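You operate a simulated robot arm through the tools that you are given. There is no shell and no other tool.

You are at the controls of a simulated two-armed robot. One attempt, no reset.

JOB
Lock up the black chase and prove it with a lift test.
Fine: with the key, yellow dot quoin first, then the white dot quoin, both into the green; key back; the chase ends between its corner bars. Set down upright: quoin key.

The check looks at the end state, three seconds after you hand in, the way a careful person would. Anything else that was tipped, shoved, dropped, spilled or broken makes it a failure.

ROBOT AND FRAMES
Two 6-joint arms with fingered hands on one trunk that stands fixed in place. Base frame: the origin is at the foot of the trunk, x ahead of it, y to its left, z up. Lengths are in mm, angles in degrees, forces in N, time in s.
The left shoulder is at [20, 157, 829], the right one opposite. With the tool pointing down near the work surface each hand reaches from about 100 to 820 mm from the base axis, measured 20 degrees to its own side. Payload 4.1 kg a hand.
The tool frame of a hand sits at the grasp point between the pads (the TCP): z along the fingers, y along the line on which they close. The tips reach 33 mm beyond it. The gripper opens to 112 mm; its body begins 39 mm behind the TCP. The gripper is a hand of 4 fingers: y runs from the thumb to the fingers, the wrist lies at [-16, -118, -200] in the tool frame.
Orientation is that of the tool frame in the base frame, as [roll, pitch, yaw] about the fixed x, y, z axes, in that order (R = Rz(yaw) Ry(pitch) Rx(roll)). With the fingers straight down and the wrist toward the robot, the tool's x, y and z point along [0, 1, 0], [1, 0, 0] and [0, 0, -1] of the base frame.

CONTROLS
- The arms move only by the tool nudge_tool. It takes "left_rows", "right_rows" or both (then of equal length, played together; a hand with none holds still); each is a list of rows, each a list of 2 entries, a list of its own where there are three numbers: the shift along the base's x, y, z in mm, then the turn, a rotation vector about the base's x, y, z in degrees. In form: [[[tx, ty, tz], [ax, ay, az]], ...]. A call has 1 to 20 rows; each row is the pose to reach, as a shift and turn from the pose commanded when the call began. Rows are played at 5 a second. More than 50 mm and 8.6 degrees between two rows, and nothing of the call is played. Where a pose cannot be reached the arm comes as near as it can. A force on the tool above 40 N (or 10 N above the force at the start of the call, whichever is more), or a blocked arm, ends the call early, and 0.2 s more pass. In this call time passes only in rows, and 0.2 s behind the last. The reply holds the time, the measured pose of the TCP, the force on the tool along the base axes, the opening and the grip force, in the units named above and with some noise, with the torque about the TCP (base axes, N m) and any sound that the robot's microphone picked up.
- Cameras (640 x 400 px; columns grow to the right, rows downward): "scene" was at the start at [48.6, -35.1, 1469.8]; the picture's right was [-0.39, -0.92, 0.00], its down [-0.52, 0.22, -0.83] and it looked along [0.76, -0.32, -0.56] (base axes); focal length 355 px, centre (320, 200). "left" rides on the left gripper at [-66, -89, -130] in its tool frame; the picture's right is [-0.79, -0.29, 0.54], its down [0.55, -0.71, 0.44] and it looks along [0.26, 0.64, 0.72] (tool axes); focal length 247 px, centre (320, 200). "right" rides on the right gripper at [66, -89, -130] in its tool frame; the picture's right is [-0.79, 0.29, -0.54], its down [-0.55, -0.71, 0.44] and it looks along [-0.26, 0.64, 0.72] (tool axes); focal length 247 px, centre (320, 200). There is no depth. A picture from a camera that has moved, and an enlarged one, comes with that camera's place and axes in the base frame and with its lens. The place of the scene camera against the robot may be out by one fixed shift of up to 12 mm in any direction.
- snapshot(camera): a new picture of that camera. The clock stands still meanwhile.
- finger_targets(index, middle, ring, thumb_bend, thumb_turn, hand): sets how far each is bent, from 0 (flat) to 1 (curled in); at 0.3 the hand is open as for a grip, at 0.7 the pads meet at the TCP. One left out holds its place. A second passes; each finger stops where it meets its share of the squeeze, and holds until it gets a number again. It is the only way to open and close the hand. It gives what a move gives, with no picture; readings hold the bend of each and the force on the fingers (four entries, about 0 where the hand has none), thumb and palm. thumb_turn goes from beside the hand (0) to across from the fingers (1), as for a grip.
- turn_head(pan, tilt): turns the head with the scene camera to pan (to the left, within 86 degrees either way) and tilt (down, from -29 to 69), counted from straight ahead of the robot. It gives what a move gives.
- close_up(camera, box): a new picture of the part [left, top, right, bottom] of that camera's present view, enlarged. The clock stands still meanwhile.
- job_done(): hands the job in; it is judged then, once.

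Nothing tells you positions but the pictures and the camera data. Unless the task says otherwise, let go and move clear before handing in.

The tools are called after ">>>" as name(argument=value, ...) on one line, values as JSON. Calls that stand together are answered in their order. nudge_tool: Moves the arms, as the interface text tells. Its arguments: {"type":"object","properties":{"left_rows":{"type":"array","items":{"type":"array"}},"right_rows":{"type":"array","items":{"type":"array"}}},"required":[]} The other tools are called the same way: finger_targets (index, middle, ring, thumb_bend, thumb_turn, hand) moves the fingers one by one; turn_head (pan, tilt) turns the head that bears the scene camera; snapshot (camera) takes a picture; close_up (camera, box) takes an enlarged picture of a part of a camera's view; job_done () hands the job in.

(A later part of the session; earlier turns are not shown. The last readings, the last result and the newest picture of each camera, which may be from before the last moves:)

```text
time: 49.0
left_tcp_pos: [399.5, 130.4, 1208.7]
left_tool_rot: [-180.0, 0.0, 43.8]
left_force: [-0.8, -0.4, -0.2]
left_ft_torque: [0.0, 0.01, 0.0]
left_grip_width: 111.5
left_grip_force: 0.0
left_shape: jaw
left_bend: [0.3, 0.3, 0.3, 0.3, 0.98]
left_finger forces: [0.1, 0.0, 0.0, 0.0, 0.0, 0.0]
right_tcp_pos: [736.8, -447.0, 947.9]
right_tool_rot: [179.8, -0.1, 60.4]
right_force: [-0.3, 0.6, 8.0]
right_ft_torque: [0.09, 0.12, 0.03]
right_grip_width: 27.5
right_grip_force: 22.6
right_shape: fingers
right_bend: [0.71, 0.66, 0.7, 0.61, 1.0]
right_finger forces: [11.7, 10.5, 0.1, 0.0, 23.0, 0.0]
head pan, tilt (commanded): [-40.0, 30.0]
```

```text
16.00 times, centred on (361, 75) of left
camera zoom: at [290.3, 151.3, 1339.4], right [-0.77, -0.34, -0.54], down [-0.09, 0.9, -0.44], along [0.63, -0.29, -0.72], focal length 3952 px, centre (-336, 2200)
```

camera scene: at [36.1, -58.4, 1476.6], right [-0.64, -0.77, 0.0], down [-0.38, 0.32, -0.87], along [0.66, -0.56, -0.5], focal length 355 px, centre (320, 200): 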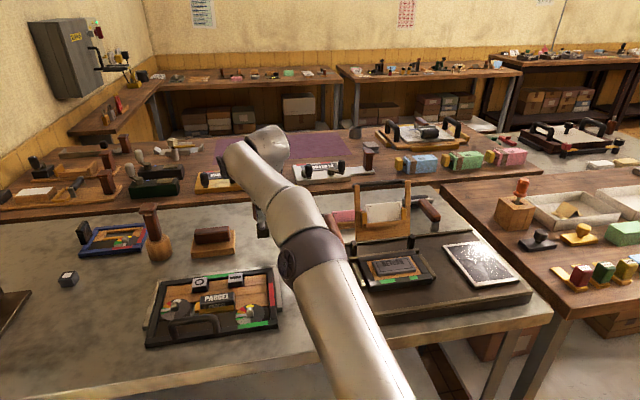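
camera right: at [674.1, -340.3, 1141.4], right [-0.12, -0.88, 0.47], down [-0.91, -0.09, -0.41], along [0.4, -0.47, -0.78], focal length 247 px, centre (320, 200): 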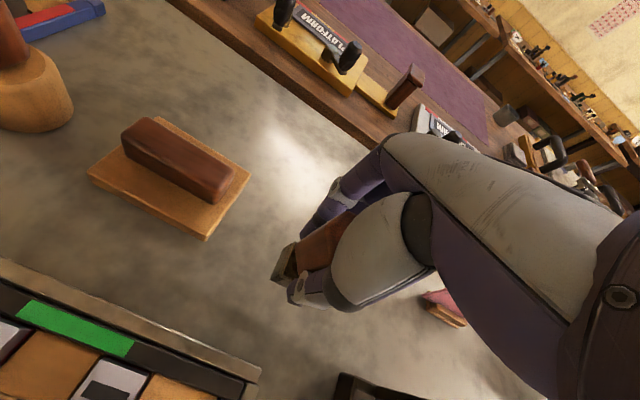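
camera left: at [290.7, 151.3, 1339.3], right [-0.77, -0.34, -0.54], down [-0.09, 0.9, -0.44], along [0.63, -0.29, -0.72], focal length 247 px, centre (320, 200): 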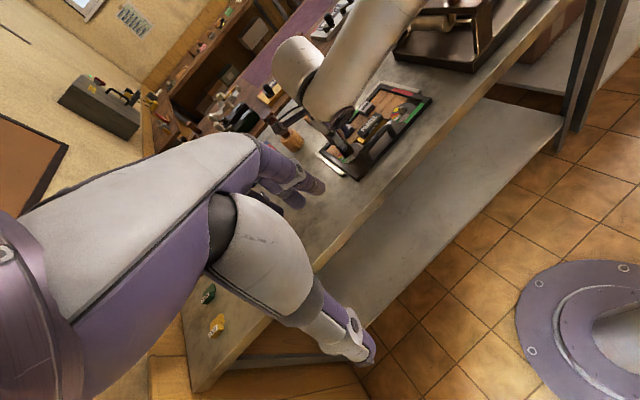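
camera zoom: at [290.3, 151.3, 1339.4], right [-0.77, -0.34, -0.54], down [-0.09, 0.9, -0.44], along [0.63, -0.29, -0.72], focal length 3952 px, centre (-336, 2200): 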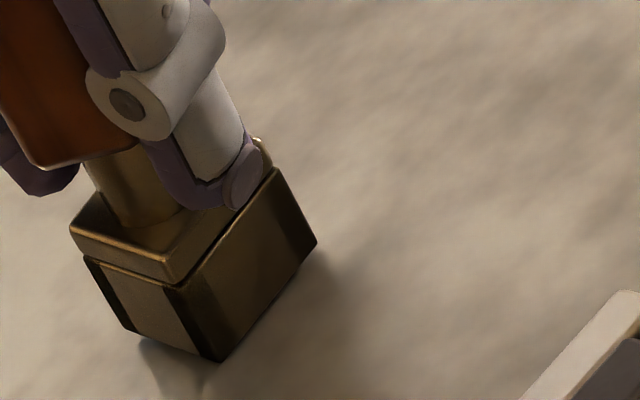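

Contact at about 8 N. I'll ease the load slightly, then open part-way so the key settles flat.

>>> nudge_tool(right_rows=[[[0, 0, 0.7], [0, 0, 0]]])

>>> finger_targets(hand="right", index=0.54, middle=0.54, ring=0.54, thumb_bend=0.53)

>>> close_up(camera="left", box=[336, 44, 376, 86])

>>> close_up(camera="right", box=[240, 190, 340, 310])

```text
time: 49.4
left_tcp_pos: [400.1, 130.3, 1209.1]
left_tool_rot: [-180.0, 0.0, 43.9]
left_force: [-0.6, -0.3, 0.0]
left_ft_torque: [-0.01, 0.0, 0.0]
left_grip_width: 111.8
left_grip_force: 0.1
left_shape: jaw
left_bend: [0.3, 0.3, 0.3, 0.3, 0.98]
left_finger forces: [0.0, 0.0, 0.0, 0.0, 0.0, 0.0]
right_tcp_pos: [736.3, -447.7, 949.7]
right_tool_rot: [179.9, 0.0, 60.5]
right_force: [0.3, -0.9, 8.7]
right_ft_torque: [0.12, 0.06, 0.02]
right_grip_width: 27.5
right_grip_force: 22.7
right_shape: fingers
right_bend: [0.71, 0.66, 0.7, 0.61, 1.0]
right_finger forces: [12.2, 10.4, 0.0, 0.1, 23.0, 0.0]
head pan, tilt (commanded): [-40.0, 30.0]
```

```text
time: 50.4
left_tcp_pos: [400.0, 131.0, 1210.5]
left_tool_rot: [-179.9, 0.0, 43.7]
left_force: [0.4, 0.2, -0.7]
left_ft_torque: [0.0, 0.0, -0.02]
left_grip_width: 111.7
left_grip_force: 0.1
left_shape: jaw
left_bend: [0.3, 0.3, 0.3, 0.3, 0.98]
left_finger forces: [0.0, 0.0, 0.0, 0.0, 0.0, 0.0]
right_tcp_pos: [735.5, -445.8, 948.0]
right_tool_rot: [-179.9, 0.0, 60.5]
right_force: [-0.4, -0.5, -0.2]
right_ft_torque: [-0.02, 0.0, -0.01]
right_grip_width: 47.2
right_grip_force: 0.1
right_shape: fingers
right_bend: [0.54, 0.54, 0.54, 0.53, 1.0]
right_finger forces: [0.0, 0.1, 0.0, 0.0, 0.1, 0.0]
head pan, tilt (commanded): [-40.0, 30.0]
```

```text
9.52 times, centred on (356, 65) of left
camera zoom: at [290.5, 151.2, 1339.4], right [-0.77, -0.34, -0.54], down [-0.09, 0.9, -0.44], along [0.63, -0.29, -0.72], focal length 2352 px, centre (-23, 1486)
```

zoom: 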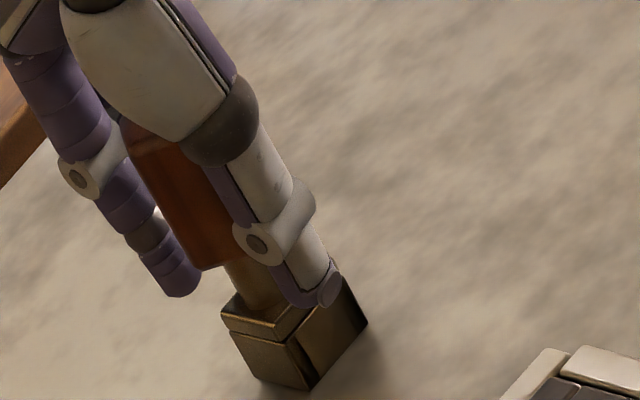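

```text
3.33 times, centred on (290, 250) of right
camera zoom: at [691.0, -344.6, 1078.6], right [-0.14, -0.83, 0.54], down [-0.89, -0.13, -0.44], along [0.43, -0.54, -0.72], focal length 823 px, centre (420, 33)
```

zoom: 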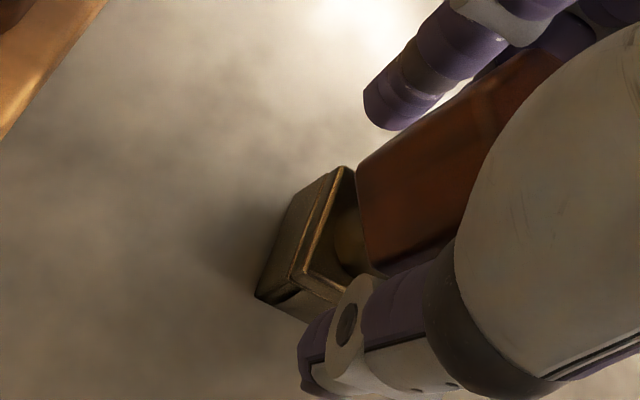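

The key is standing on its own. I'll open the rest of the way.

>>> finger_targets(hand="right", index=0.3, middle=0.3, ring=0.3, thumb_bend=0.3)

>>> close_up(camera="left", box=[336, 44, 376, 86])

>>> snapshot(camera="right")

```text
time: 51.4
left_tcp_pos: [399.2, 130.7, 1209.2]
left_tool_rot: [-180.0, 0.0, 43.8]
left_force: [-0.2, -0.6, 1.0]
left_ft_torque: [0.03, -0.02, 0.01]
left_grip_width: 111.6
left_grip_force: 0.0
left_shape: jaw
left_bend: [0.3, 0.3, 0.3, 0.3, 0.98]
left_finger forces: [0.1, 0.0, 0.1, 0.0, 0.1, 0.0]
right_tcp_pos: [735.5, -446.5, 947.2]
right_tool_rot: [-180.0, 0.0, 60.5]
right_force: [-0.3, 0.0, -0.4]
right_ft_torque: [-0.02, 0.01, -0.01]
right_grip_width: 112.3
right_grip_force: 0.1
right_shape: fingers
right_bend: [0.3, 0.3, 0.3, 0.3, 0.98]
right_finger forces: [0.1, 0.1, 0.1, 0.0, 0.0, 0.0]
head pan, tilt (commanded): [-40.0, 30.0]
```

```text
9.52 times, centred on (356, 65) of left
camera zoom: at [290.5, 151.2, 1339.4], right [-0.77, -0.34, -0.54], down [-0.09, 0.9, -0.44], along [0.63, -0.29, -0.72], focal length 2352 px, centre (-23, 1486)
```

zoom: 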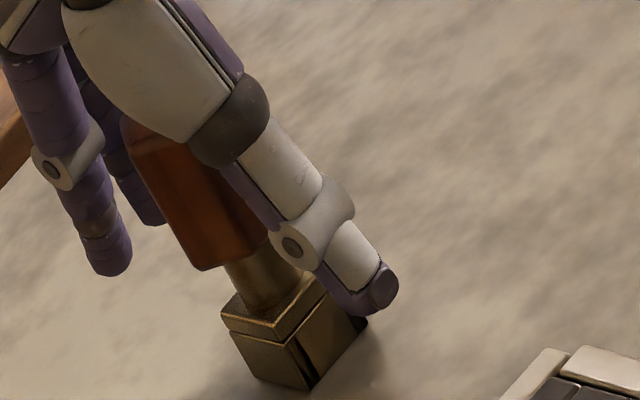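

```text
taken
camera right: at [691.0, -344.7, 1078.6], right [-0.14, -0.83, 0.54], down [-0.89, -0.13, -0.44], along [0.43, -0.54, -0.72], focal length 247 px, centre (320, 200)
```

right: 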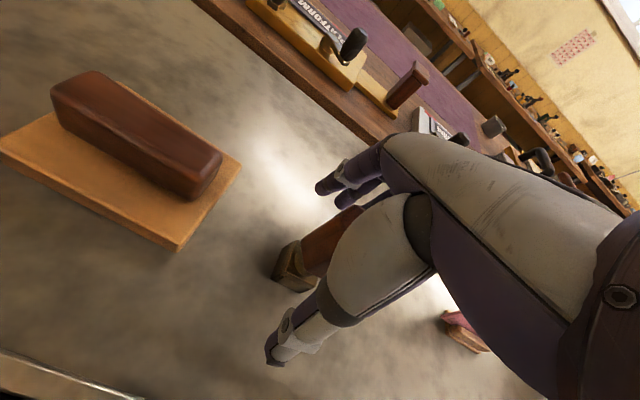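

The key stands upright at its original place. I'll withdraw straight up, easing inward with the reach limit.

>>> nudge_tool(right_rows=[[[0, 0, 12], [0, 0, 0]], [[-2, 1, 26], [0, 0, 0]], [[-6, 4, 42], [0, 0, 0]], [[-11, 7, 62], [0, 0, 0]], [[-18, 10, 84], [0, 0, 0]], [[-30, 17, 104], [0, 0, 0]]])

>>> snapshot(camera="scene")

>>> snapshot(camera="right")

>>> close_up(camera="left", box=[270, 0, 460, 180])

```text
time: 52.8
left_tcp_pos: [401.1, 130.5, 1209.3]
left_tool_rot: [180.0, 0.0, 43.7]
left_force: [0.5, -0.2, 0.0]
left_ft_torque: [0.01, -0.01, -0.03]
left_grip_width: 111.7
left_grip_force: 0.0
left_shape: jaw
left_bend: [0.3, 0.3, 0.3, 0.3, 0.98]
left_finger forces: [0.0, 0.0, 0.0, 0.0, 0.0, 0.1]
right_tcp_pos: [706.6, -427.0, 1052.9]
right_tool_rot: [-179.9, -0.1, 60.6]
right_force: [0.3, -0.5, 0.3]
right_ft_torque: [-0.01, -0.01, 0.0]
right_grip_width: 112.4
right_grip_force: 0.0
right_shape: fingers
right_bend: [0.3, 0.3, 0.3, 0.3, 0.98]
right_finger forces: [0.1, 0.0, 0.1, 0.0, 0.0, 0.0]
head pan, tilt (commanded): [-40.0, 30.0]
```

```text
taken
camera scene: at [36.8, -58.8, 1476.6], right [-0.64, -0.77, 0.0], down [-0.38, 0.32, -0.87], along [0.66, -0.56, -0.5], focal length 355 px, centre (320, 200)
```

scene: 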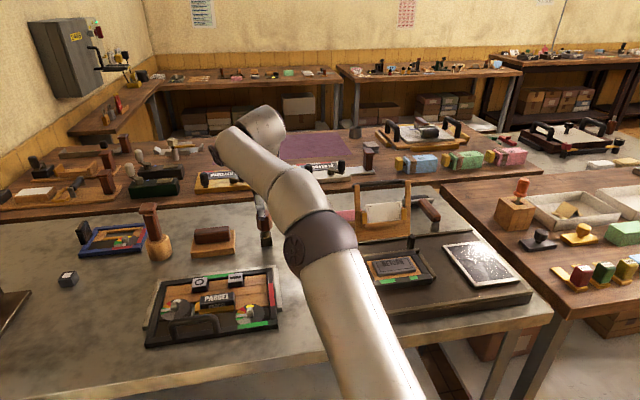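

```text
taken
camera right: at [661.1, -326.5, 1182.9], right [-0.14, -0.83, 0.54], down [-0.89, -0.13, -0.43], along [0.43, -0.54, -0.72], focal length 247 px, centre (320, 200)
```

right: 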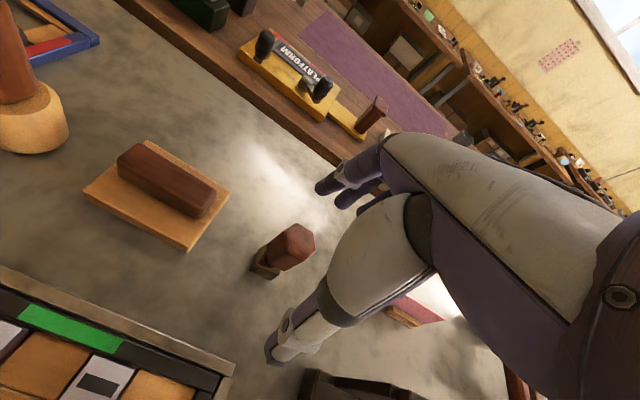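

```text
2.22 times, centred on (365, 90) of left
camera zoom: at [290.8, 151.1, 1339.3], right [-0.77, -0.34, -0.54], down [-0.09, 0.9, -0.44], along [0.63, -0.29, -0.72], focal length 549 px, centre (220, 444)
```

zoom: 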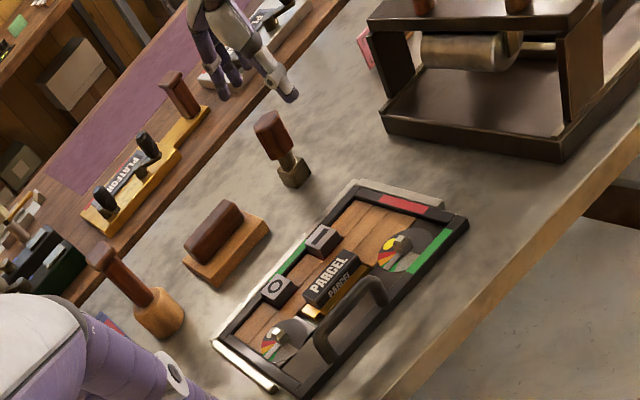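

The key is back, standing upright, and nothing else has moved. Now the lift test: I'll measure the chase handle from several views before reaching for it.

>>> close_up(camera="left", box=[345, 110, 405, 170])

>>> close_up(camera="scene", box=[140, 295, 240, 355])

>>> close_up(camera="scene", box=[140, 255, 300, 355])

```text
6.67 times, centred on (375, 140) of left
camera zoom: at [290.8, 151.1, 1339.3], right [-0.77, -0.34, -0.54], down [-0.09, 0.9, -0.44], along [0.63, -0.29, -0.72], focal length 1646 px, centre (-47, 600)
```

zoom: 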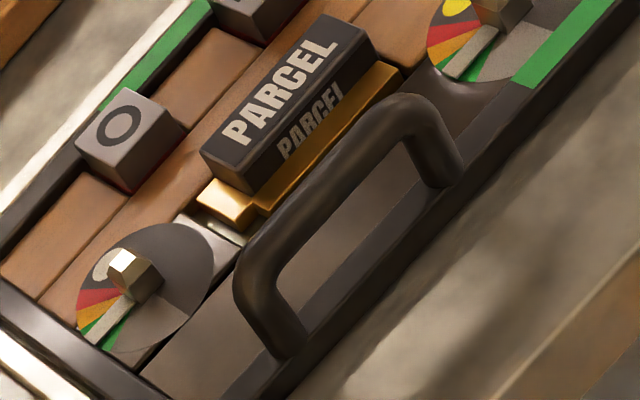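

```text
6.40 times, centred on (190, 325) of scene
camera zoom: at [36.8, -58.8, 1476.6], right [-0.64, -0.77, 0.0], down [-0.38, 0.32, -0.87], along [0.66, -0.56, -0.5], focal length 2275 px, centre (1152, -600)
```

zoom: 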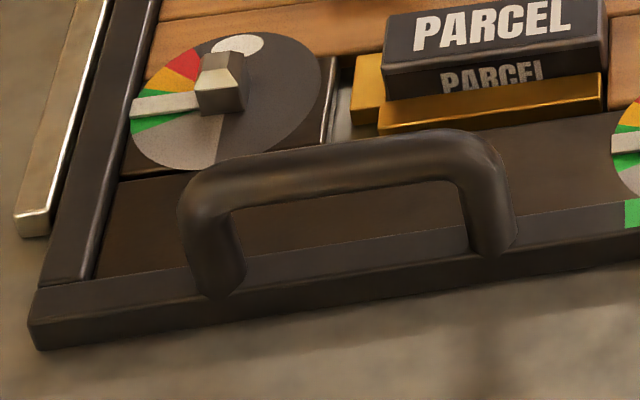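

```text
4.00 times, centred on (220, 305) of scene
camera zoom: at [36.8, -58.8, 1476.6], right [-0.64, -0.77, 0.0], down [-0.38, 0.32, -0.87], along [0.66, -0.56, -0.5], focal length 1422 px, centre (720, -220)
```

zoom: 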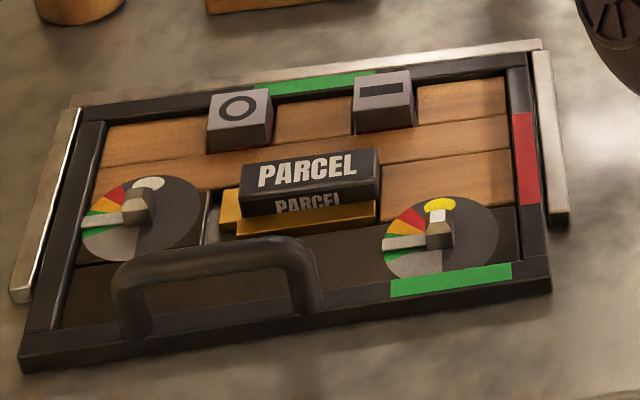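

The handle bar is centred near (558, -174), axis height z about 930, running along the chase's long side. I'll bring the right hand above it, open, with the closing line across the bar.

>>> nudge_tool(right_rows=[[[-18, 33, 0], [0, 0, 0]], [[-36, 66, 0], [0, 0, 0]], [[-54, 99, 0], [0, 0, 0]], [[-72, 132, 0], [0, 0, 0]], [[-90, 165, -5], [0, 0, 0]], [[-108, 198, -15], [0, 0, 0]], [[-126, 231, -25], [0, 0, 0]], [[-142.6, 262.6, -43], [0, 0, 0]]])

>>> snapshot(camera="scene")

>>> snapshot(camera="right")

>>> close_up(camera="left", box=[310, 60, 440, 190])

```text
time: 54.6
left_tcp_pos: [399.9, 129.9, 1208.6]
left_tool_rot: [-180.0, 0.0, 43.8]
left_force: [-0.2, -0.4, 0.3]
left_ft_torque: [0.02, -0.01, 0.02]
left_grip_width: 111.8
left_grip_force: 0.2
left_shape: jaw
left_bend: [0.3, 0.3, 0.3, 0.3, 0.98]
left_finger forces: [0.0, 0.0, 0.1, 0.1, 0.1, 0.0]
right_tcp_pos: [564.6, -165.0, 1011.3]
right_tool_rot: [-180.0, -0.1, 60.5]
right_force: [-0.9, 0.0, 0.8]
right_ft_torque: [0.02, 0.01, 0.01]
right_grip_width: 112.6
right_grip_force: 0.1
right_shape: fingers
right_bend: [0.3, 0.3, 0.3, 0.3, 0.98]
right_finger forces: [0.0, 0.0, 0.1, 0.0, 0.1, 0.0]
head pan, tilt (commanded): [-40.0, 30.0]
```

```text
taken
camera scene: at [36.5, -59.1, 1476.6], right [-0.64, -0.77, 0.0], down [-0.38, 0.32, -0.87], along [0.66, -0.56, -0.5], focal length 355 px, centre (320, 200)
```

scene: 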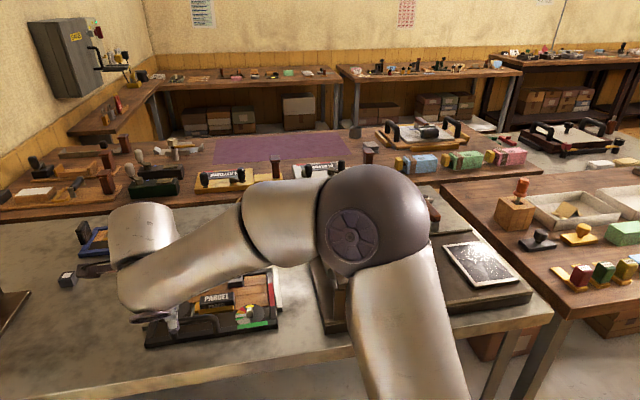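

```text
taken
camera right: at [519.2, -63.7, 1141.5], right [-0.14, -0.83, 0.54], down [-0.89, -0.13, -0.44], along [0.43, -0.54, -0.72], focal length 247 px, centre (320, 200)
```

right: 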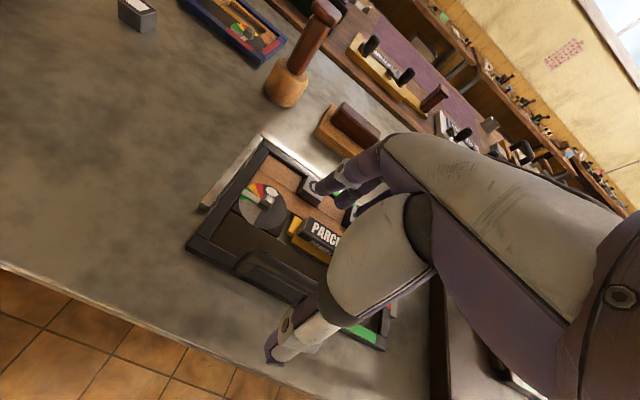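

```text
3.08 times, centred on (375, 125) of left
camera zoom: at [290.6, 150.9, 1339.4], right [-0.77, -0.34, -0.54], down [-0.09, 0.9, -0.44], along [0.63, -0.29, -0.72], focal length 760 px, centre (151, 431)
```

zoom: 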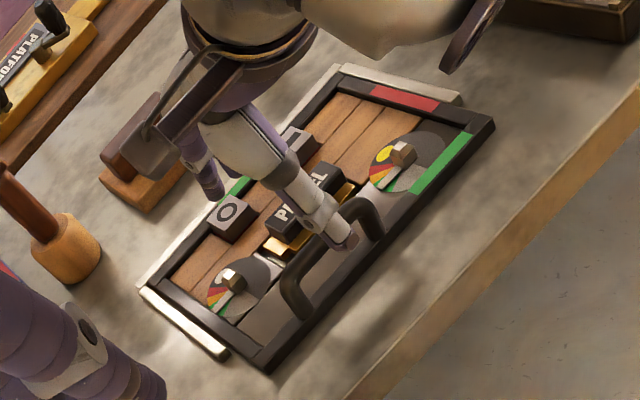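

Fully open, the fingers would come down near the type, so I'll pre-close to about 47 mm first and then descend in steps.

>>> finger_targets(hand="right", index=0.54, middle=0.54, ring=0.54, thumb_bend=0.54, thumb_turn=1)

>>> nudge_tool(right_rows=[[[0, 0, -15], [0, 0, 0]], [[0, 0, -30], [0, 0, 0]], [[0, 0, -42], [0, 0, 0]]])

>>> close_up(camera="left", box=[330, 90, 420, 180])

>>> close_up(camera="right", box=[210, 180, 390, 340])

>>> close_up(camera="scene", box=[120, 250, 290, 355])

```text
time: 55.6
left_tcp_pos: [400.3, 130.4, 1208.5]
left_tool_rot: [-179.9, 0.0, 43.8]
left_force: [-0.1, 0.2, -0.9]
left_ft_torque: [-0.02, 0.0, -0.04]
left_grip_width: 111.8
left_grip_force: 0.1
left_shape: jaw
left_bend: [0.3, 0.3, 0.3, 0.3, 0.98]
left_finger forces: [0.0, 0.0, 0.0, 0.1, 0.0, 0.0]
right_tcp_pos: [565.0, -164.5, 1011.1]
right_tool_rot: [-180.0, 0.0, 60.5]
right_force: [0.0, 0.0, 0.6]
right_ft_torque: [-0.03, 0.01, -0.02]
right_grip_width: 46.8
right_grip_force: 0.0
right_shape: fingers
right_bend: [0.54, 0.54, 0.54, 0.54, 1.0]
right_finger forces: [0.1, 0.0, 0.0, 0.0, 0.0, 0.0]
head pan, tilt (commanded): [-40.0, 30.0]
```

```text
time: 56.4
left_tcp_pos: [399.6, 130.4, 1209.3]
left_tool_rot: [-180.0, 0.0, 43.9]
left_force: [0.4, 1.0, -0.9]
left_ft_torque: [-0.02, -0.02, 0.02]
left_grip_width: 111.6
left_grip_force: 0.2
left_shape: jaw
left_bend: [0.3, 0.3, 0.3, 0.3, 0.98]
left_finger forces: [0.1, 0.0, 0.0, 0.0, 0.1, 0.1]
right_tcp_pos: [565.2, -164.9, 968.4]
right_tool_rot: [179.9, 0.0, 60.5]
right_force: [-0.3, -0.6, 0.4]
right_ft_torque: [-0.01, -0.02, -0.02]
right_grip_width: 46.9
right_grip_force: 0.0
right_shape: fingers
right_bend: [0.54, 0.54, 0.54, 0.54, 1.0]
right_finger forces: [0.1, 0.0, 0.1, 0.0, 0.1, 0.0]
head pan, tilt (commanded): [-40.0, 30.0]
```

```text
4.44 times, centred on (375, 135) of left
camera zoom: at [290.5, 151.2, 1339.4], right [-0.77, -0.34, -0.54], down [-0.09, 0.9, -0.44], along [0.63, -0.29, -0.72], focal length 1098 px, centre (76, 489)
```

zoom: 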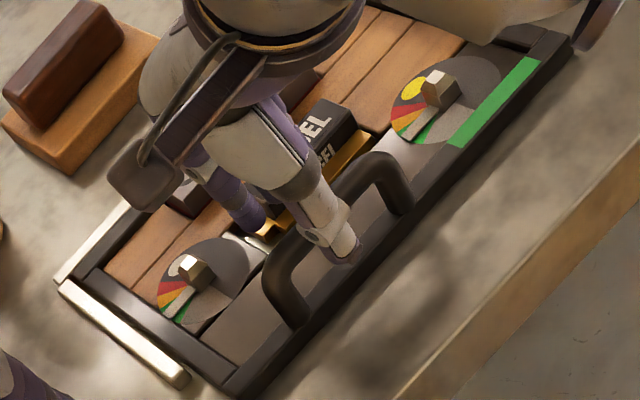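

```text
2.50 times, centred on (300, 260) of right
camera zoom: at [519.6, -64.0, 1097.9], right [-0.14, -0.83, 0.54], down [-0.89, -0.13, -0.44], along [0.43, -0.54, -0.72], focal length 617 px, centre (370, 50)
```

zoom: 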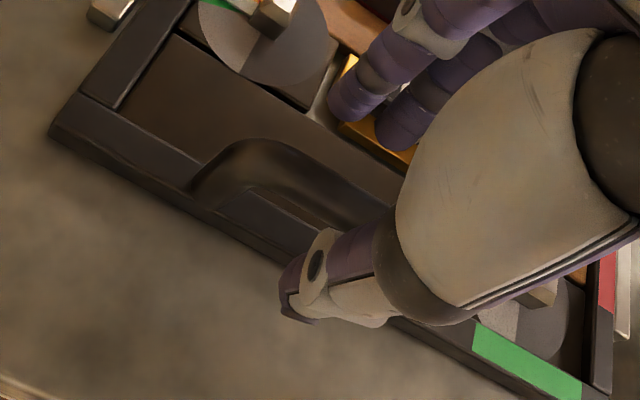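

```text
3.76 times, centred on (205, 302) of scene
camera zoom: at [36.4, -58.7, 1476.6], right [-0.64, -0.77, 0.0], down [-0.38, 0.32, -0.87], along [0.66, -0.56, -0.5], focal length 1338 px, centre (753, -186)
```

zoom: 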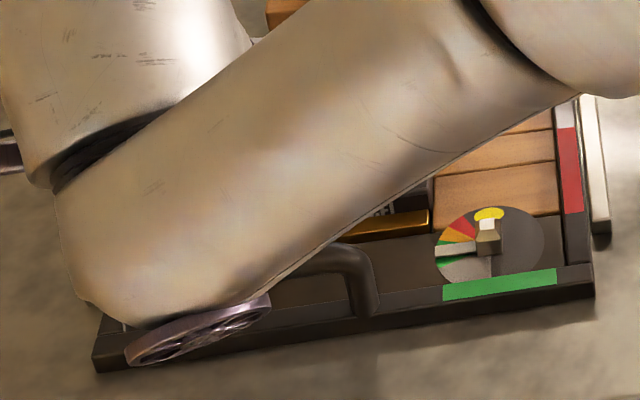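

Thumb is on the near side and fingers on the far side of the bar. I'll go down further in small steps.

>>> nudge_tool(right_rows=[[[0, 0, -8], [0, 0, 0]], [[0, 0, -16], [0, 0, 0]], [[0, 0, -24], [0, 0, 0]]])

>>> close_up(camera="left", box=[345, 105, 405, 165])

>>> close_up(camera="right", box=[230, 180, 350, 300])

```text
time: 57.2
left_tcp_pos: [400.8, 130.3, 1208.5]
left_tool_rot: [179.9, 0.1, 43.8]
left_force: [-0.9, 0.2, -0.7]
left_ft_torque: [-0.01, -0.02, -0.01]
left_grip_width: 112.0
left_grip_force: 0.0
left_shape: jaw
left_bend: [0.3, 0.3, 0.3, 0.3, 0.98]
left_finger forces: [0.0, 0.0, 0.0, 0.1, 0.1, 0.1]
right_tcp_pos: [566.1, -166.9, 943.3]
right_tool_rot: [179.9, 0.0, 60.6]
right_force: [0.8, 0.9, 0.2]
right_ft_torque: [0.0, -0.02, -0.01]
right_grip_width: 46.8
right_grip_force: 0.1
right_shape: fingers
right_bend: [0.54, 0.54, 0.54, 0.54, 1.0]
right_finger forces: [0.0, 0.0, 0.1, 0.0, 0.0, 0.0]
head pan, tilt (commanded): [-40.0, 30.0]
```

```text
6.67 times, centred on (375, 135) of left
camera zoom: at [290.5, 151.2, 1339.4], right [-0.77, -0.34, -0.54], down [-0.09, 0.9, -0.44], along [0.63, -0.29, -0.72], focal length 1646 px, centre (-47, 633)
```

zoom: 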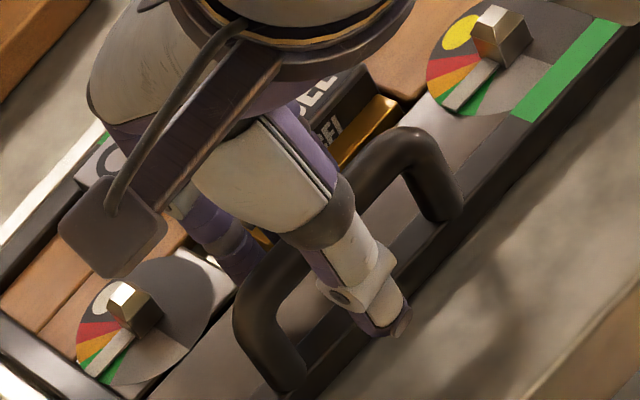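

```text
3.33 times, centred on (290, 240) of right
camera zoom: at [519.0, -65.0, 1073.6], right [-0.14, -0.83, 0.54], down [-0.89, -0.13, -0.44], along [0.43, -0.54, -0.72], focal length 823 px, centre (420, 67)
```

zoom: 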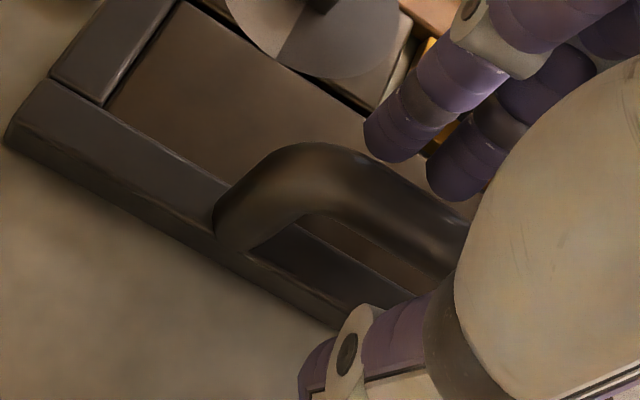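

>>> nudge_tool(right_rows=[[[0, 0, -5], [0, 0, 0]], [[0, 0, -11], [0, 0, 0]]])

>>> close_up(camera="left", box=[345, 105, 405, 165])

>>> close_up(camera="right", box=[230, 180, 350, 300])

```text
time: 57.8
left_tcp_pos: [400.7, 129.8, 1209.0]
left_tool_rot: [-179.9, 0.0, 43.8]
left_force: [0.6, 0.7, -0.2]
left_ft_torque: [-0.01, 0.0, 0.0]
left_grip_width: 111.6
left_grip_force: 0.0
left_shape: jaw
left_bend: [0.3, 0.3, 0.3, 0.3, 0.98]
left_finger forces: [0.0, 0.0, 0.1, 0.1, 0.0, 0.0]
right_tcp_pos: [564.3, -167.3, 931.6]
right_tool_rot: [-180.0, 0.0, 60.4]
right_force: [0.6, -0.8, -0.9]
right_ft_torque: [0.01, 0.01, 0.0]
right_grip_width: 46.9
right_grip_force: 0.1
right_shape: fingers
right_bend: [0.54, 0.54, 0.54, 0.54, 1.0]
right_finger forces: [0.0, 0.0, 0.0, 0.0, 0.1, 0.0]
head pan, tilt (commanded): [-40.0, 30.0]
```

```text
6.67 times, centred on (375, 135) of left
camera zoom: at [290.5, 151.2, 1339.4], right [-0.77, -0.34, -0.54], down [-0.09, 0.9, -0.44], along [0.63, -0.29, -0.72], focal length 1646 px, centre (-47, 633)
```

zoom: 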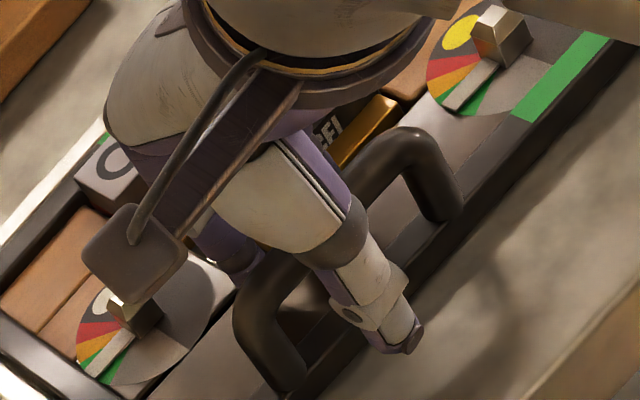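

```text
3.33 times, centred on (290, 240) of right
camera zoom: at [519.0, -65.5, 1062.8], right [-0.14, -0.83, 0.54], down [-0.89, -0.13, -0.44], along [0.43, -0.54, -0.72], focal length 823 px, centre (420, 67)
```

zoom: 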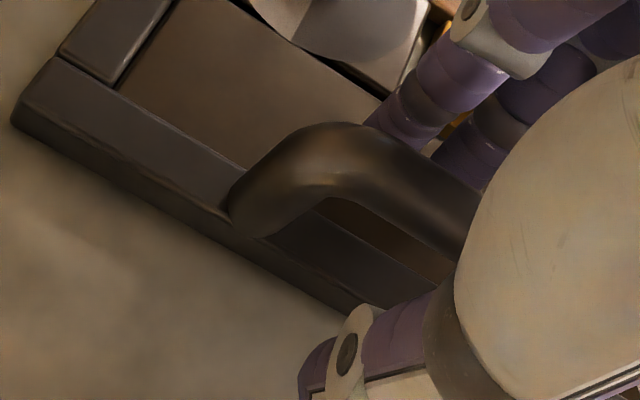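

The hand is around the bar with no contact. I'll close gently first, then firmly.

>>> finger_targets(hand="right", index=0.66, middle=0.66, ring=0.66, thumb_bend=0.66)

>>> close_up(camera="left", box=[345, 105, 405, 165])

>>> close_up(camera="right", box=[230, 180, 350, 300])

```text
time: 58.8
left_tcp_pos: [399.6, 130.9, 1209.9]
left_tool_rot: [180.0, 0.0, 43.8]
left_force: [0.9, -0.1, -0.2]
left_ft_torque: [0.0, 0.01, -0.01]
left_grip_width: 111.7
left_grip_force: 0.1
left_shape: jaw
left_bend: [0.3, 0.3, 0.3, 0.3, 0.98]
left_finger forces: [0.0, 0.1, 0.0, 0.0, 0.0, 0.1]
right_tcp_pos: [564.9, -166.1, 931.0]
right_tool_rot: [179.9, 0.0, 60.5]
right_force: [0.6, -0.3, -0.4]
right_ft_torque: [0.0, 0.0, 0.0]
right_grip_width: 13.9
right_grip_force: 0.2
right_shape: fingers
right_bend: [0.66, 0.66, 0.66, 0.66, 1.0]
right_finger forces: [0.0, 0.0, 0.0, 0.0, 0.0, 0.0]
head pan, tilt (commanded): [-40.0, 30.0]
```

```text
6.67 times, centred on (375, 135) of left
camera zoom: at [290.5, 151.2, 1339.4], right [-0.77, -0.34, -0.54], down [-0.09, 0.9, -0.44], along [0.63, -0.29, -0.72], focal length 1646 px, centre (-47, 633)
```

zoom: 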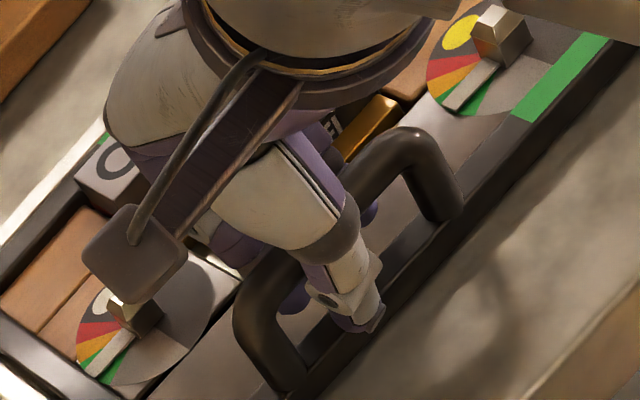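

```text
3.33 times, centred on (290, 240) of right
camera zoom: at [518.9, -65.3, 1062.8], right [-0.14, -0.83, 0.54], down [-0.89, -0.13, -0.44], along [0.43, -0.54, -0.72], focal length 823 px, centre (420, 67)
```

zoom: 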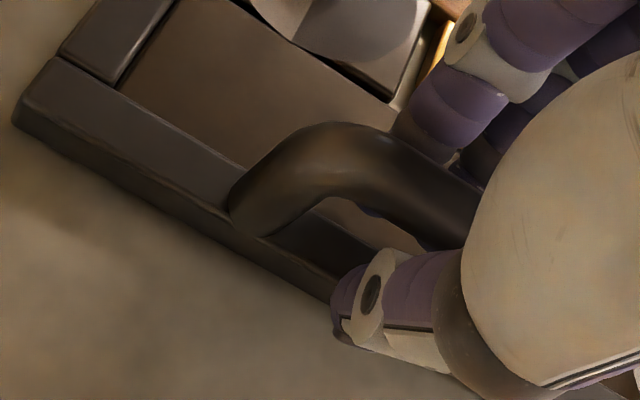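

The fingertips are curling under the bar, which gives a secure hooked grip. I'll close firmly.

>>> finger_targets(hand="right", index=0.95, middle=0.95, ring=0.95, thumb_bend=0.95)

>>> close_up(camera="left", box=[320, 90, 430, 190])

>>> close_up(camera="right", box=[230, 180, 350, 300])

```text
time: 59.8
left_tcp_pos: [400.6, 130.4, 1209.8]
left_tool_rot: [-180.0, 0.0, 43.8]
left_force: [0.1, -0.2, 0.1]
left_ft_torque: [-0.02, 0.02, -0.05]
left_grip_width: 112.0
left_grip_force: 0.1
left_shape: jaw
left_bend: [0.3, 0.3, 0.3, 0.3, 0.98]
left_finger forces: [0.0, 0.1, 0.0, 0.1, 0.0, 0.0]
right_tcp_pos: [563.8, -166.8, 931.9]
right_tool_rot: [-179.9, 0.1, 60.5]
right_force: [2.0, 0.3, -8.0]
right_ft_torque: [0.17, -0.16, 0.47]
right_grip_width: 0.3
right_grip_force: 19.4
right_shape: fingers
right_bend: [0.84, 0.84, 0.83, 0.82, 1.0]
right_finger forces: [0.1, 10.6, 12.6, 0.1, 16.3, 0.0]
head pan, tilt (commanded): [-40.0, 30.0]
```

```text
4.00 times, centred on (375, 140) of left
camera zoom: at [290.8, 151.2, 1339.3], right [-0.77, -0.34, -0.54], down [-0.09, 0.9, -0.44], along [0.63, -0.29, -0.72], focal length 988 px, centre (100, 440)
```

zoom: 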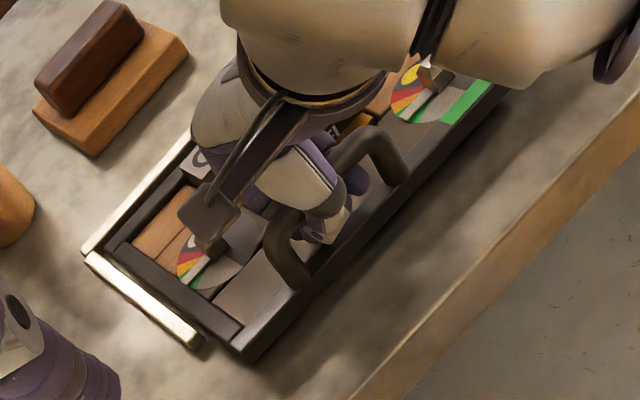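

```text
3.33 times, centred on (290, 240) of right
camera zoom: at [519.1, -65.2, 1062.6], right [-0.14, -0.83, 0.54], down [-0.89, -0.13, -0.44], along [0.43, -0.54, -0.72], focal length 823 px, centre (420, 67)
```

zoom: 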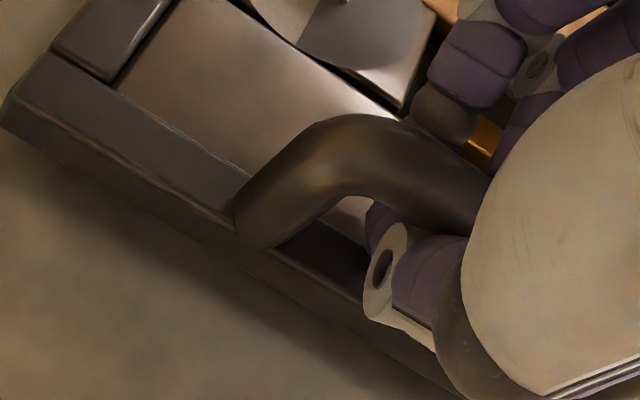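

The hooked grip already carries some weight (-8 N) and the near edge is just starting to rise. I'll lift slowly along the arc about the far edge, then check the form and status band.

>>> nudge_tool(right_rows=[[[0.8, -0.4, 2.5], [0, 0, 0]], [[1.5, -0.8, 5], [0, 0, 0]], [[2.2, -1.3, 7.5], [0, 0, 0]], [[3, -1.7, 10], [0, 0, 0]]])

>>> close_up(camera="left", box=[310, 70, 440, 190])

>>> close_up(camera="right", box=[160, 120, 400, 340])

>>> close_up(camera="scene", box=[110, 240, 310, 365])

```text
time: 60.8
left_tcp_pos: [400.6, 130.3, 1210.1]
left_tool_rot: [-180.0, 0.0, 43.8]
left_force: [-0.1, 0.3, -0.1]
left_ft_torque: [0.02, -0.03, 0.04]
left_grip_width: 111.4
left_grip_force: 0.1
left_shape: jaw
left_bend: [0.3, 0.3, 0.3, 0.3, 0.98]
left_finger forces: [0.0, 0.0, 0.0, 0.1, 0.0, 0.1]
right_tcp_pos: [566.0, -167.6, 941.2]
right_tool_rot: [-180.0, 0.0, 60.5]
right_force: [2.4, 1.2, -8.7]
right_ft_torque: [0.2, -0.15, 0.41]
right_grip_width: 0.0
right_grip_force: 18.4
right_shape: fingers
right_bend: [0.86, 0.85, 0.83, 0.83, 1.0]
right_finger forces: [0.0, 10.0, 11.9, 0.0, 15.8, 0.0]
head pan, tilt (commanded): [-40.0, 30.0]
```

```text
3.33 times, centred on (375, 130) of left
camera zoom: at [290.8, 151.2, 1339.3], right [-0.77, -0.34, -0.54], down [-0.09, 0.9, -0.44], along [0.63, -0.29, -0.72], focal length 823 px, centre (137, 433)
```

zoom: 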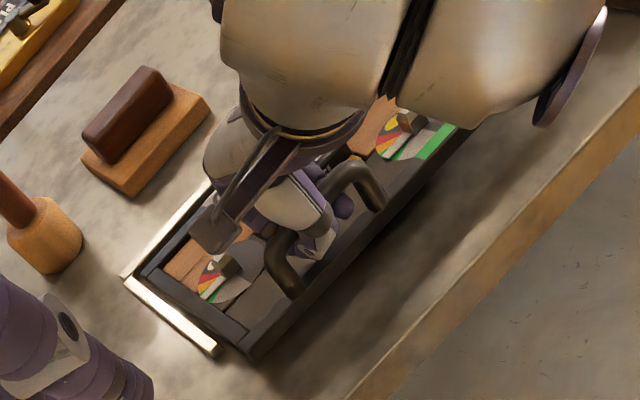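

```text
1.82 times, centred on (280, 230) of right
camera zoom: at [521.4, -66.6, 1072.2], right [-0.14, -0.83, 0.54], down [-0.89, -0.13, -0.44], along [0.43, -0.54, -0.72], focal length 449 px, centre (393, 146)
```

zoom: 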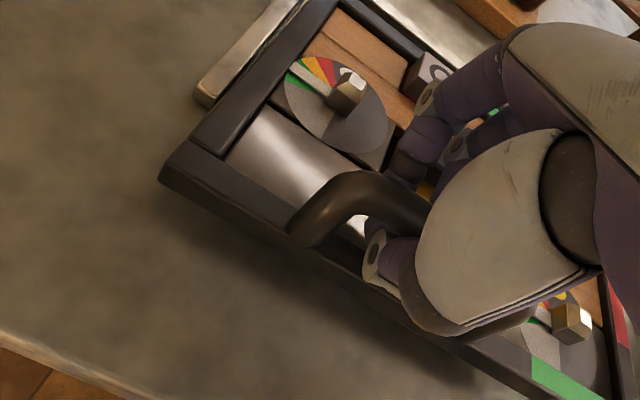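

```text
3.20 times, centred on (210, 302) of scene
camera zoom: at [36.8, -58.8, 1476.6], right [-0.64, -0.77, 0.0], down [-0.38, 0.32, -0.87], along [0.66, -0.56, -0.5], focal length 1137 px, centre (672, -128)
```

zoom: 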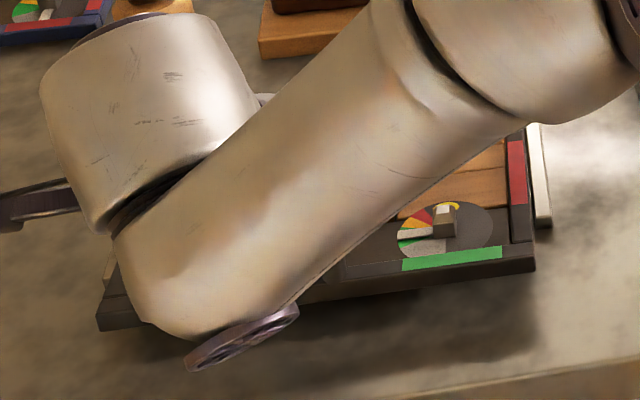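

The near edge is up about 12 mm with everything held and the far edge still in register. I'll lift further, up to about 27 mm.

>>> nudge_tool(right_rows=[[[1, -0.6, 2.5], [0, 0, 0]], [[2, -1.1, 5], [0, 0, 0]], [[3, -1.7, 7.5], [0, 0, 0]], [[4.1, -2.3, 10], [0, 0, 0]], [[5.1, -2.9, 12.5], [0, 0, 0]], [[6.2, -3.5, 15], [0, 0, 0]]])

>>> close_up(camera="left", box=[310, 70, 440, 190])

>>> close_up(camera="right", box=[160, 120, 400, 340])

>>> close_up(camera="scene", box=[110, 240, 310, 365])

```text
time: 62.2
left_tcp_pos: [400.9, 129.7, 1209.3]
left_tool_rot: [-180.0, 0.0, 43.9]
left_force: [0.4, 0.1, 0.2]
left_ft_torque: [0.0, -0.01, -0.02]
left_grip_width: 111.7
left_grip_force: 0.0
left_shape: jaw
left_bend: [0.3, 0.3, 0.3, 0.3, 0.98]
left_finger forces: [0.1, 0.0, 0.0, 0.1, 0.0, 0.0]
right_tcp_pos: [571.0, -171.8, 956.3]
right_tool_rot: [-179.9, 0.0, 60.4]
right_force: [1.5, 0.5, -9.1]
right_ft_torque: [0.2, -0.13, 0.41]
right_grip_width: 0.0
right_grip_force: 17.9
right_shape: fingers
right_bend: [0.86, 0.85, 0.83, 0.84, 1.0]
right_finger forces: [0.0, 9.8, 11.5, 0.1, 14.2, 0.0]
head pan, tilt (commanded): [-40.0, 30.0]
```

```text
3.33 times, centred on (375, 130) of left
camera zoom: at [290.8, 151.1, 1339.3], right [-0.77, -0.34, -0.54], down [-0.09, 0.9, -0.44], along [0.63, -0.29, -0.72], focal length 823 px, centre (137, 433)
```

zoom: 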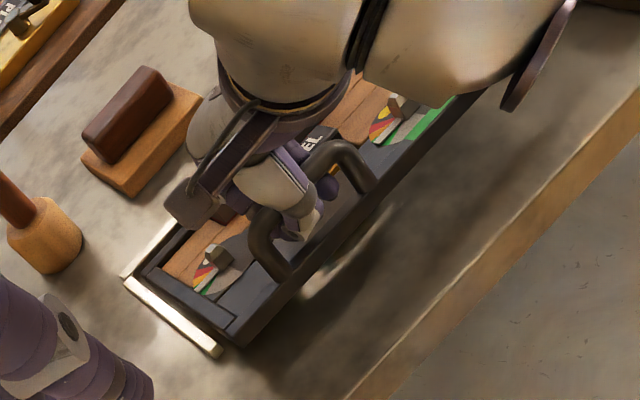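

```text
1.82 times, centred on (280, 230) of right
camera zoom: at [527.2, -70.2, 1087.2], right [-0.14, -0.83, 0.54], down [-0.89, -0.13, -0.44], along [0.43, -0.54, -0.72], focal length 449 px, centre (393, 146)
```

zoom: 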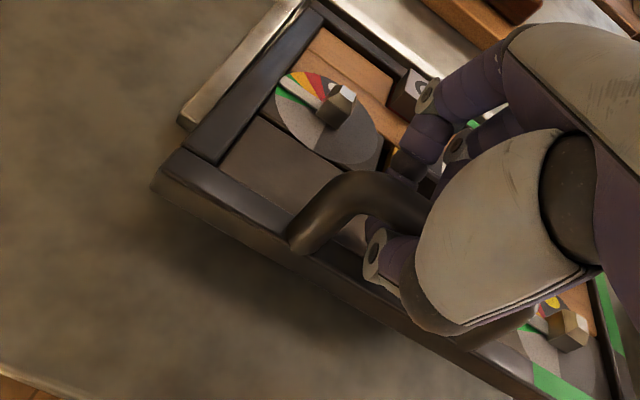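

```text
3.20 times, centred on (210, 302) of scene
camera zoom: at [36.8, -58.8, 1476.6], right [-0.64, -0.77, 0.0], down [-0.38, 0.32, -0.87], along [0.66, -0.56, -0.5], focal length 1137 px, centre (672, -128)
```

zoom: 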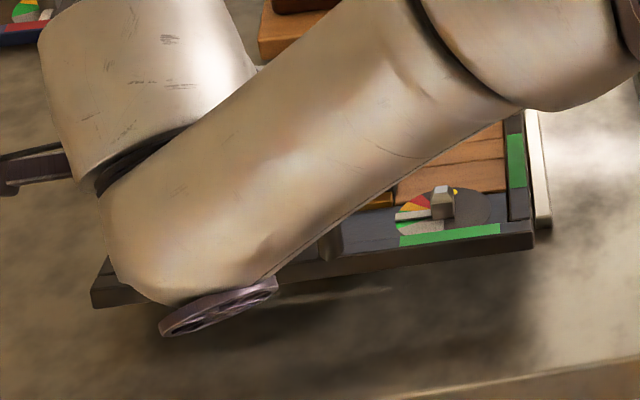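

The right-hand band has now turned green, so the lift test registered with nothing falling out. I'll hold a moment, then lower back along the same arc.

>>> nudge_tool(right_rows=[[[0, 0, 0], [0, 0, 0]], [[0, 0, 0], [0, 0, 0]], [[0, 0, 0], [0, 0, 0]], [[0, 0, 0], [0, 0, 0]], [[0, 0, 0], [0, 0, 0]], [[-1, 0.6, -2.5], [0, 0, 0]], [[-2.1, 1.2, -5], [0, 0, 0]], [[-3.1, 1.8, -7.5], [0, 0, 0]], [[-4.1, 2.3, -10], [0, 0, 0]], [[-5.2, 2.9, -12.5], [0, 0, 0]], [[-6.2, 3.5, -15], [0, 0, 0]], [[-7, 3.9, -17.5], [0, 0, 0]], [[-7.7, 4.4, -20], [0, 0, 0]], [[-8.4, 4.8, -22.5], [0, 0, 0]], [[-9.2, 5.2, -25], [0, 0, 0]]])

>>> close_up(camera="left", box=[310, 70, 440, 190])

>>> close_up(camera="right", box=[160, 120, 400, 340])

>>> close_up(camera="scene", box=[110, 240, 310, 365])

```text
time: 65.4
left_tcp_pos: [399.8, 130.8, 1209.5]
left_tool_rot: [180.0, 0.0, 43.8]
left_force: [-0.1, 0.3, -0.4]
left_ft_torque: [0.0, -0.02, -0.02]
left_grip_width: 111.5
left_grip_force: 0.0
left_shape: jaw
left_bend: [0.3, 0.3, 0.3, 0.3, 0.98]
left_finger forces: [0.0, 0.1, 0.0, 0.0, 0.0, 0.1]
right_tcp_pos: [563.0, -165.1, 931.7]
right_tool_rot: [-180.0, 0.0, 60.5]
right_force: [-0.6, 4.5, -7.0]
right_ft_torque: [0.08, -0.17, 0.28]
right_grip_width: 0.0
right_grip_force: 13.4
right_shape: fingers
right_bend: [0.86, 0.85, 0.84, 0.84, 1.0]
right_finger forces: [0.1, 0.0, 9.3, 0.0, 17.5, 0.1]
head pan, tilt (commanded): [-40.0, 30.0]
```

```text
3.33 times, centred on (375, 130) of left
camera zoom: at [290.7, 151.3, 1339.3], right [-0.77, -0.34, -0.54], down [-0.09, 0.9, -0.44], along [0.63, -0.29, -0.72], focal length 823 px, centre (137, 433)
```

zoom: 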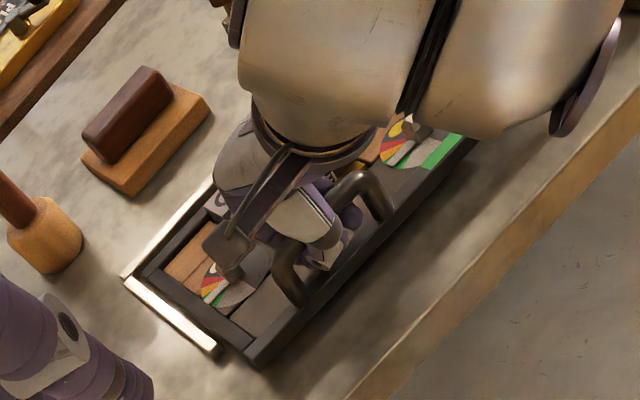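

```text
1.82 times, centred on (280, 230) of right
camera zoom: at [518.7, -64.8, 1062.4], right [-0.14, -0.83, 0.54], down [-0.89, -0.13, -0.44], along [0.43, -0.54, -0.72], focal length 449 px, centre (393, 146)
```

zoom: 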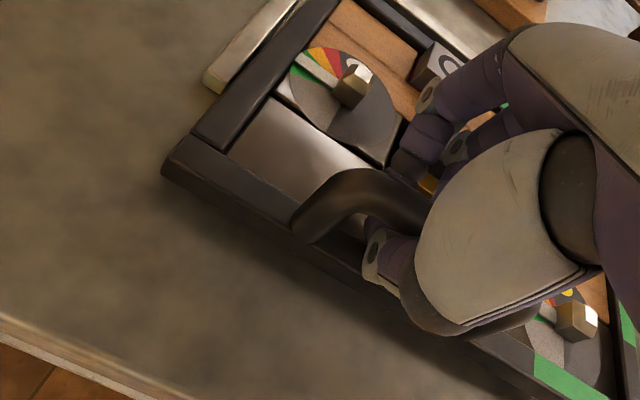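

```text
3.20 times, centred on (210, 302) of scene
camera zoom: at [36.6, -58.6, 1476.6], right [-0.64, -0.77, 0.0], down [-0.38, 0.32, -0.87], along [0.66, -0.56, -0.5], focal length 1137 px, centre (672, -128)
```

zoom: 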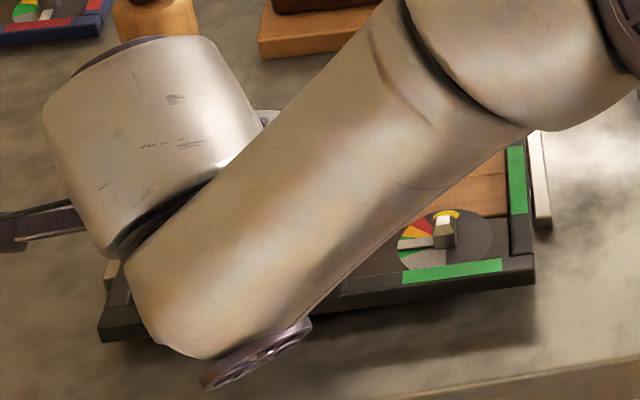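

Both bands stay green. The near edge is still a few mm up because my curled fingers hold it, so I'll keep lowering until the chase carries its own weight.

>>> nudge_tool(right_rows=[[[-0.2, 0.8, -1.5], [0, 0, 0]], [[-0.6, 1.3, -3], [0, 0, 0]], [[-1.1, 1.6, -4.5], [0, 0, 0]], [[-1.5, 1.9, -6], [0, 0, 0]]])

>>> close_up(camera="left", box=[320, 90, 430, 190])

>>> close_up(camera="right", box=[160, 120, 400, 340])

```text
time: 66.4
left_tcp_pos: [400.8, 130.4, 1210.1]
left_tool_rot: [-180.0, 0.0, 43.8]
left_force: [0.2, -0.3, -0.2]
left_ft_torque: [0.01, -0.01, 0.04]
left_grip_width: 111.8
left_grip_force: 0.0
left_shape: jaw
left_bend: [0.3, 0.3, 0.3, 0.3, 0.98]
left_finger forces: [0.0, 0.1, 0.0, 0.1, 0.1, 0.0]
right_tcp_pos: [562.5, -164.5, 925.6]
right_tool_rot: [-180.0, 0.0, 60.4]
right_force: [0.0, 0.7, -6.9]
right_ft_torque: [0.07, -0.19, 0.33]
right_grip_width: 0.1
right_grip_force: 13.2
right_shape: fingers
right_bend: [0.87, 0.85, 0.84, 0.84, 1.0]
right_finger forces: [0.1, 0.0, 9.1, 0.0, 17.0, 0.1]
head pan, tilt (commanded): [-40.0, 30.0]
```

```text
4.00 times, centred on (375, 140) of left
camera zoom: at [290.7, 151.2, 1339.3], right [-0.77, -0.34, -0.54], down [-0.09, 0.9, -0.44], along [0.63, -0.29, -0.72], focal length 988 px, centre (100, 440)
```

zoom: 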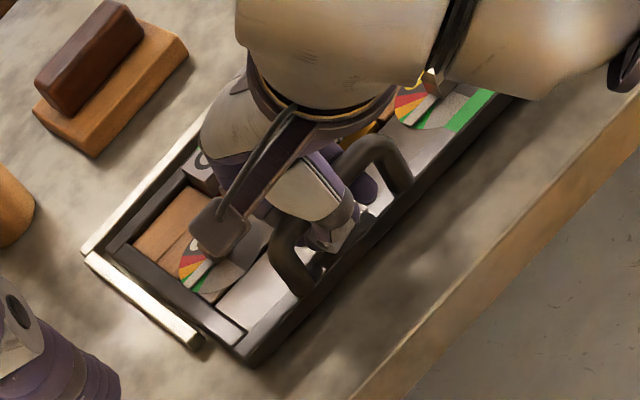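

```text
1.82 times, centred on (280, 230) of right
camera zoom: at [516.8, -63.3, 1056.1], right [-0.14, -0.83, 0.54], down [-0.89, -0.13, -0.44], along [0.43, -0.54, -0.72], focal length 449 px, centre (393, 146)
```

zoom: 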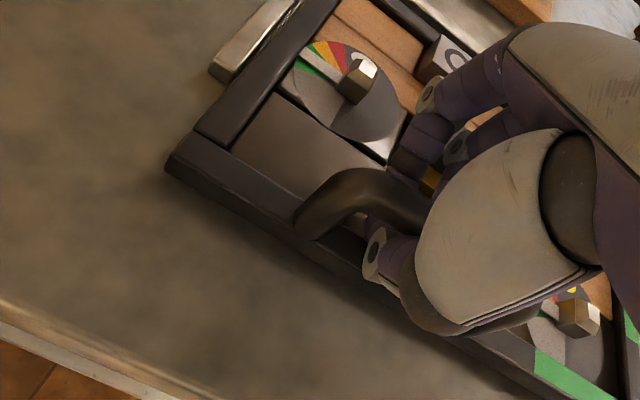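

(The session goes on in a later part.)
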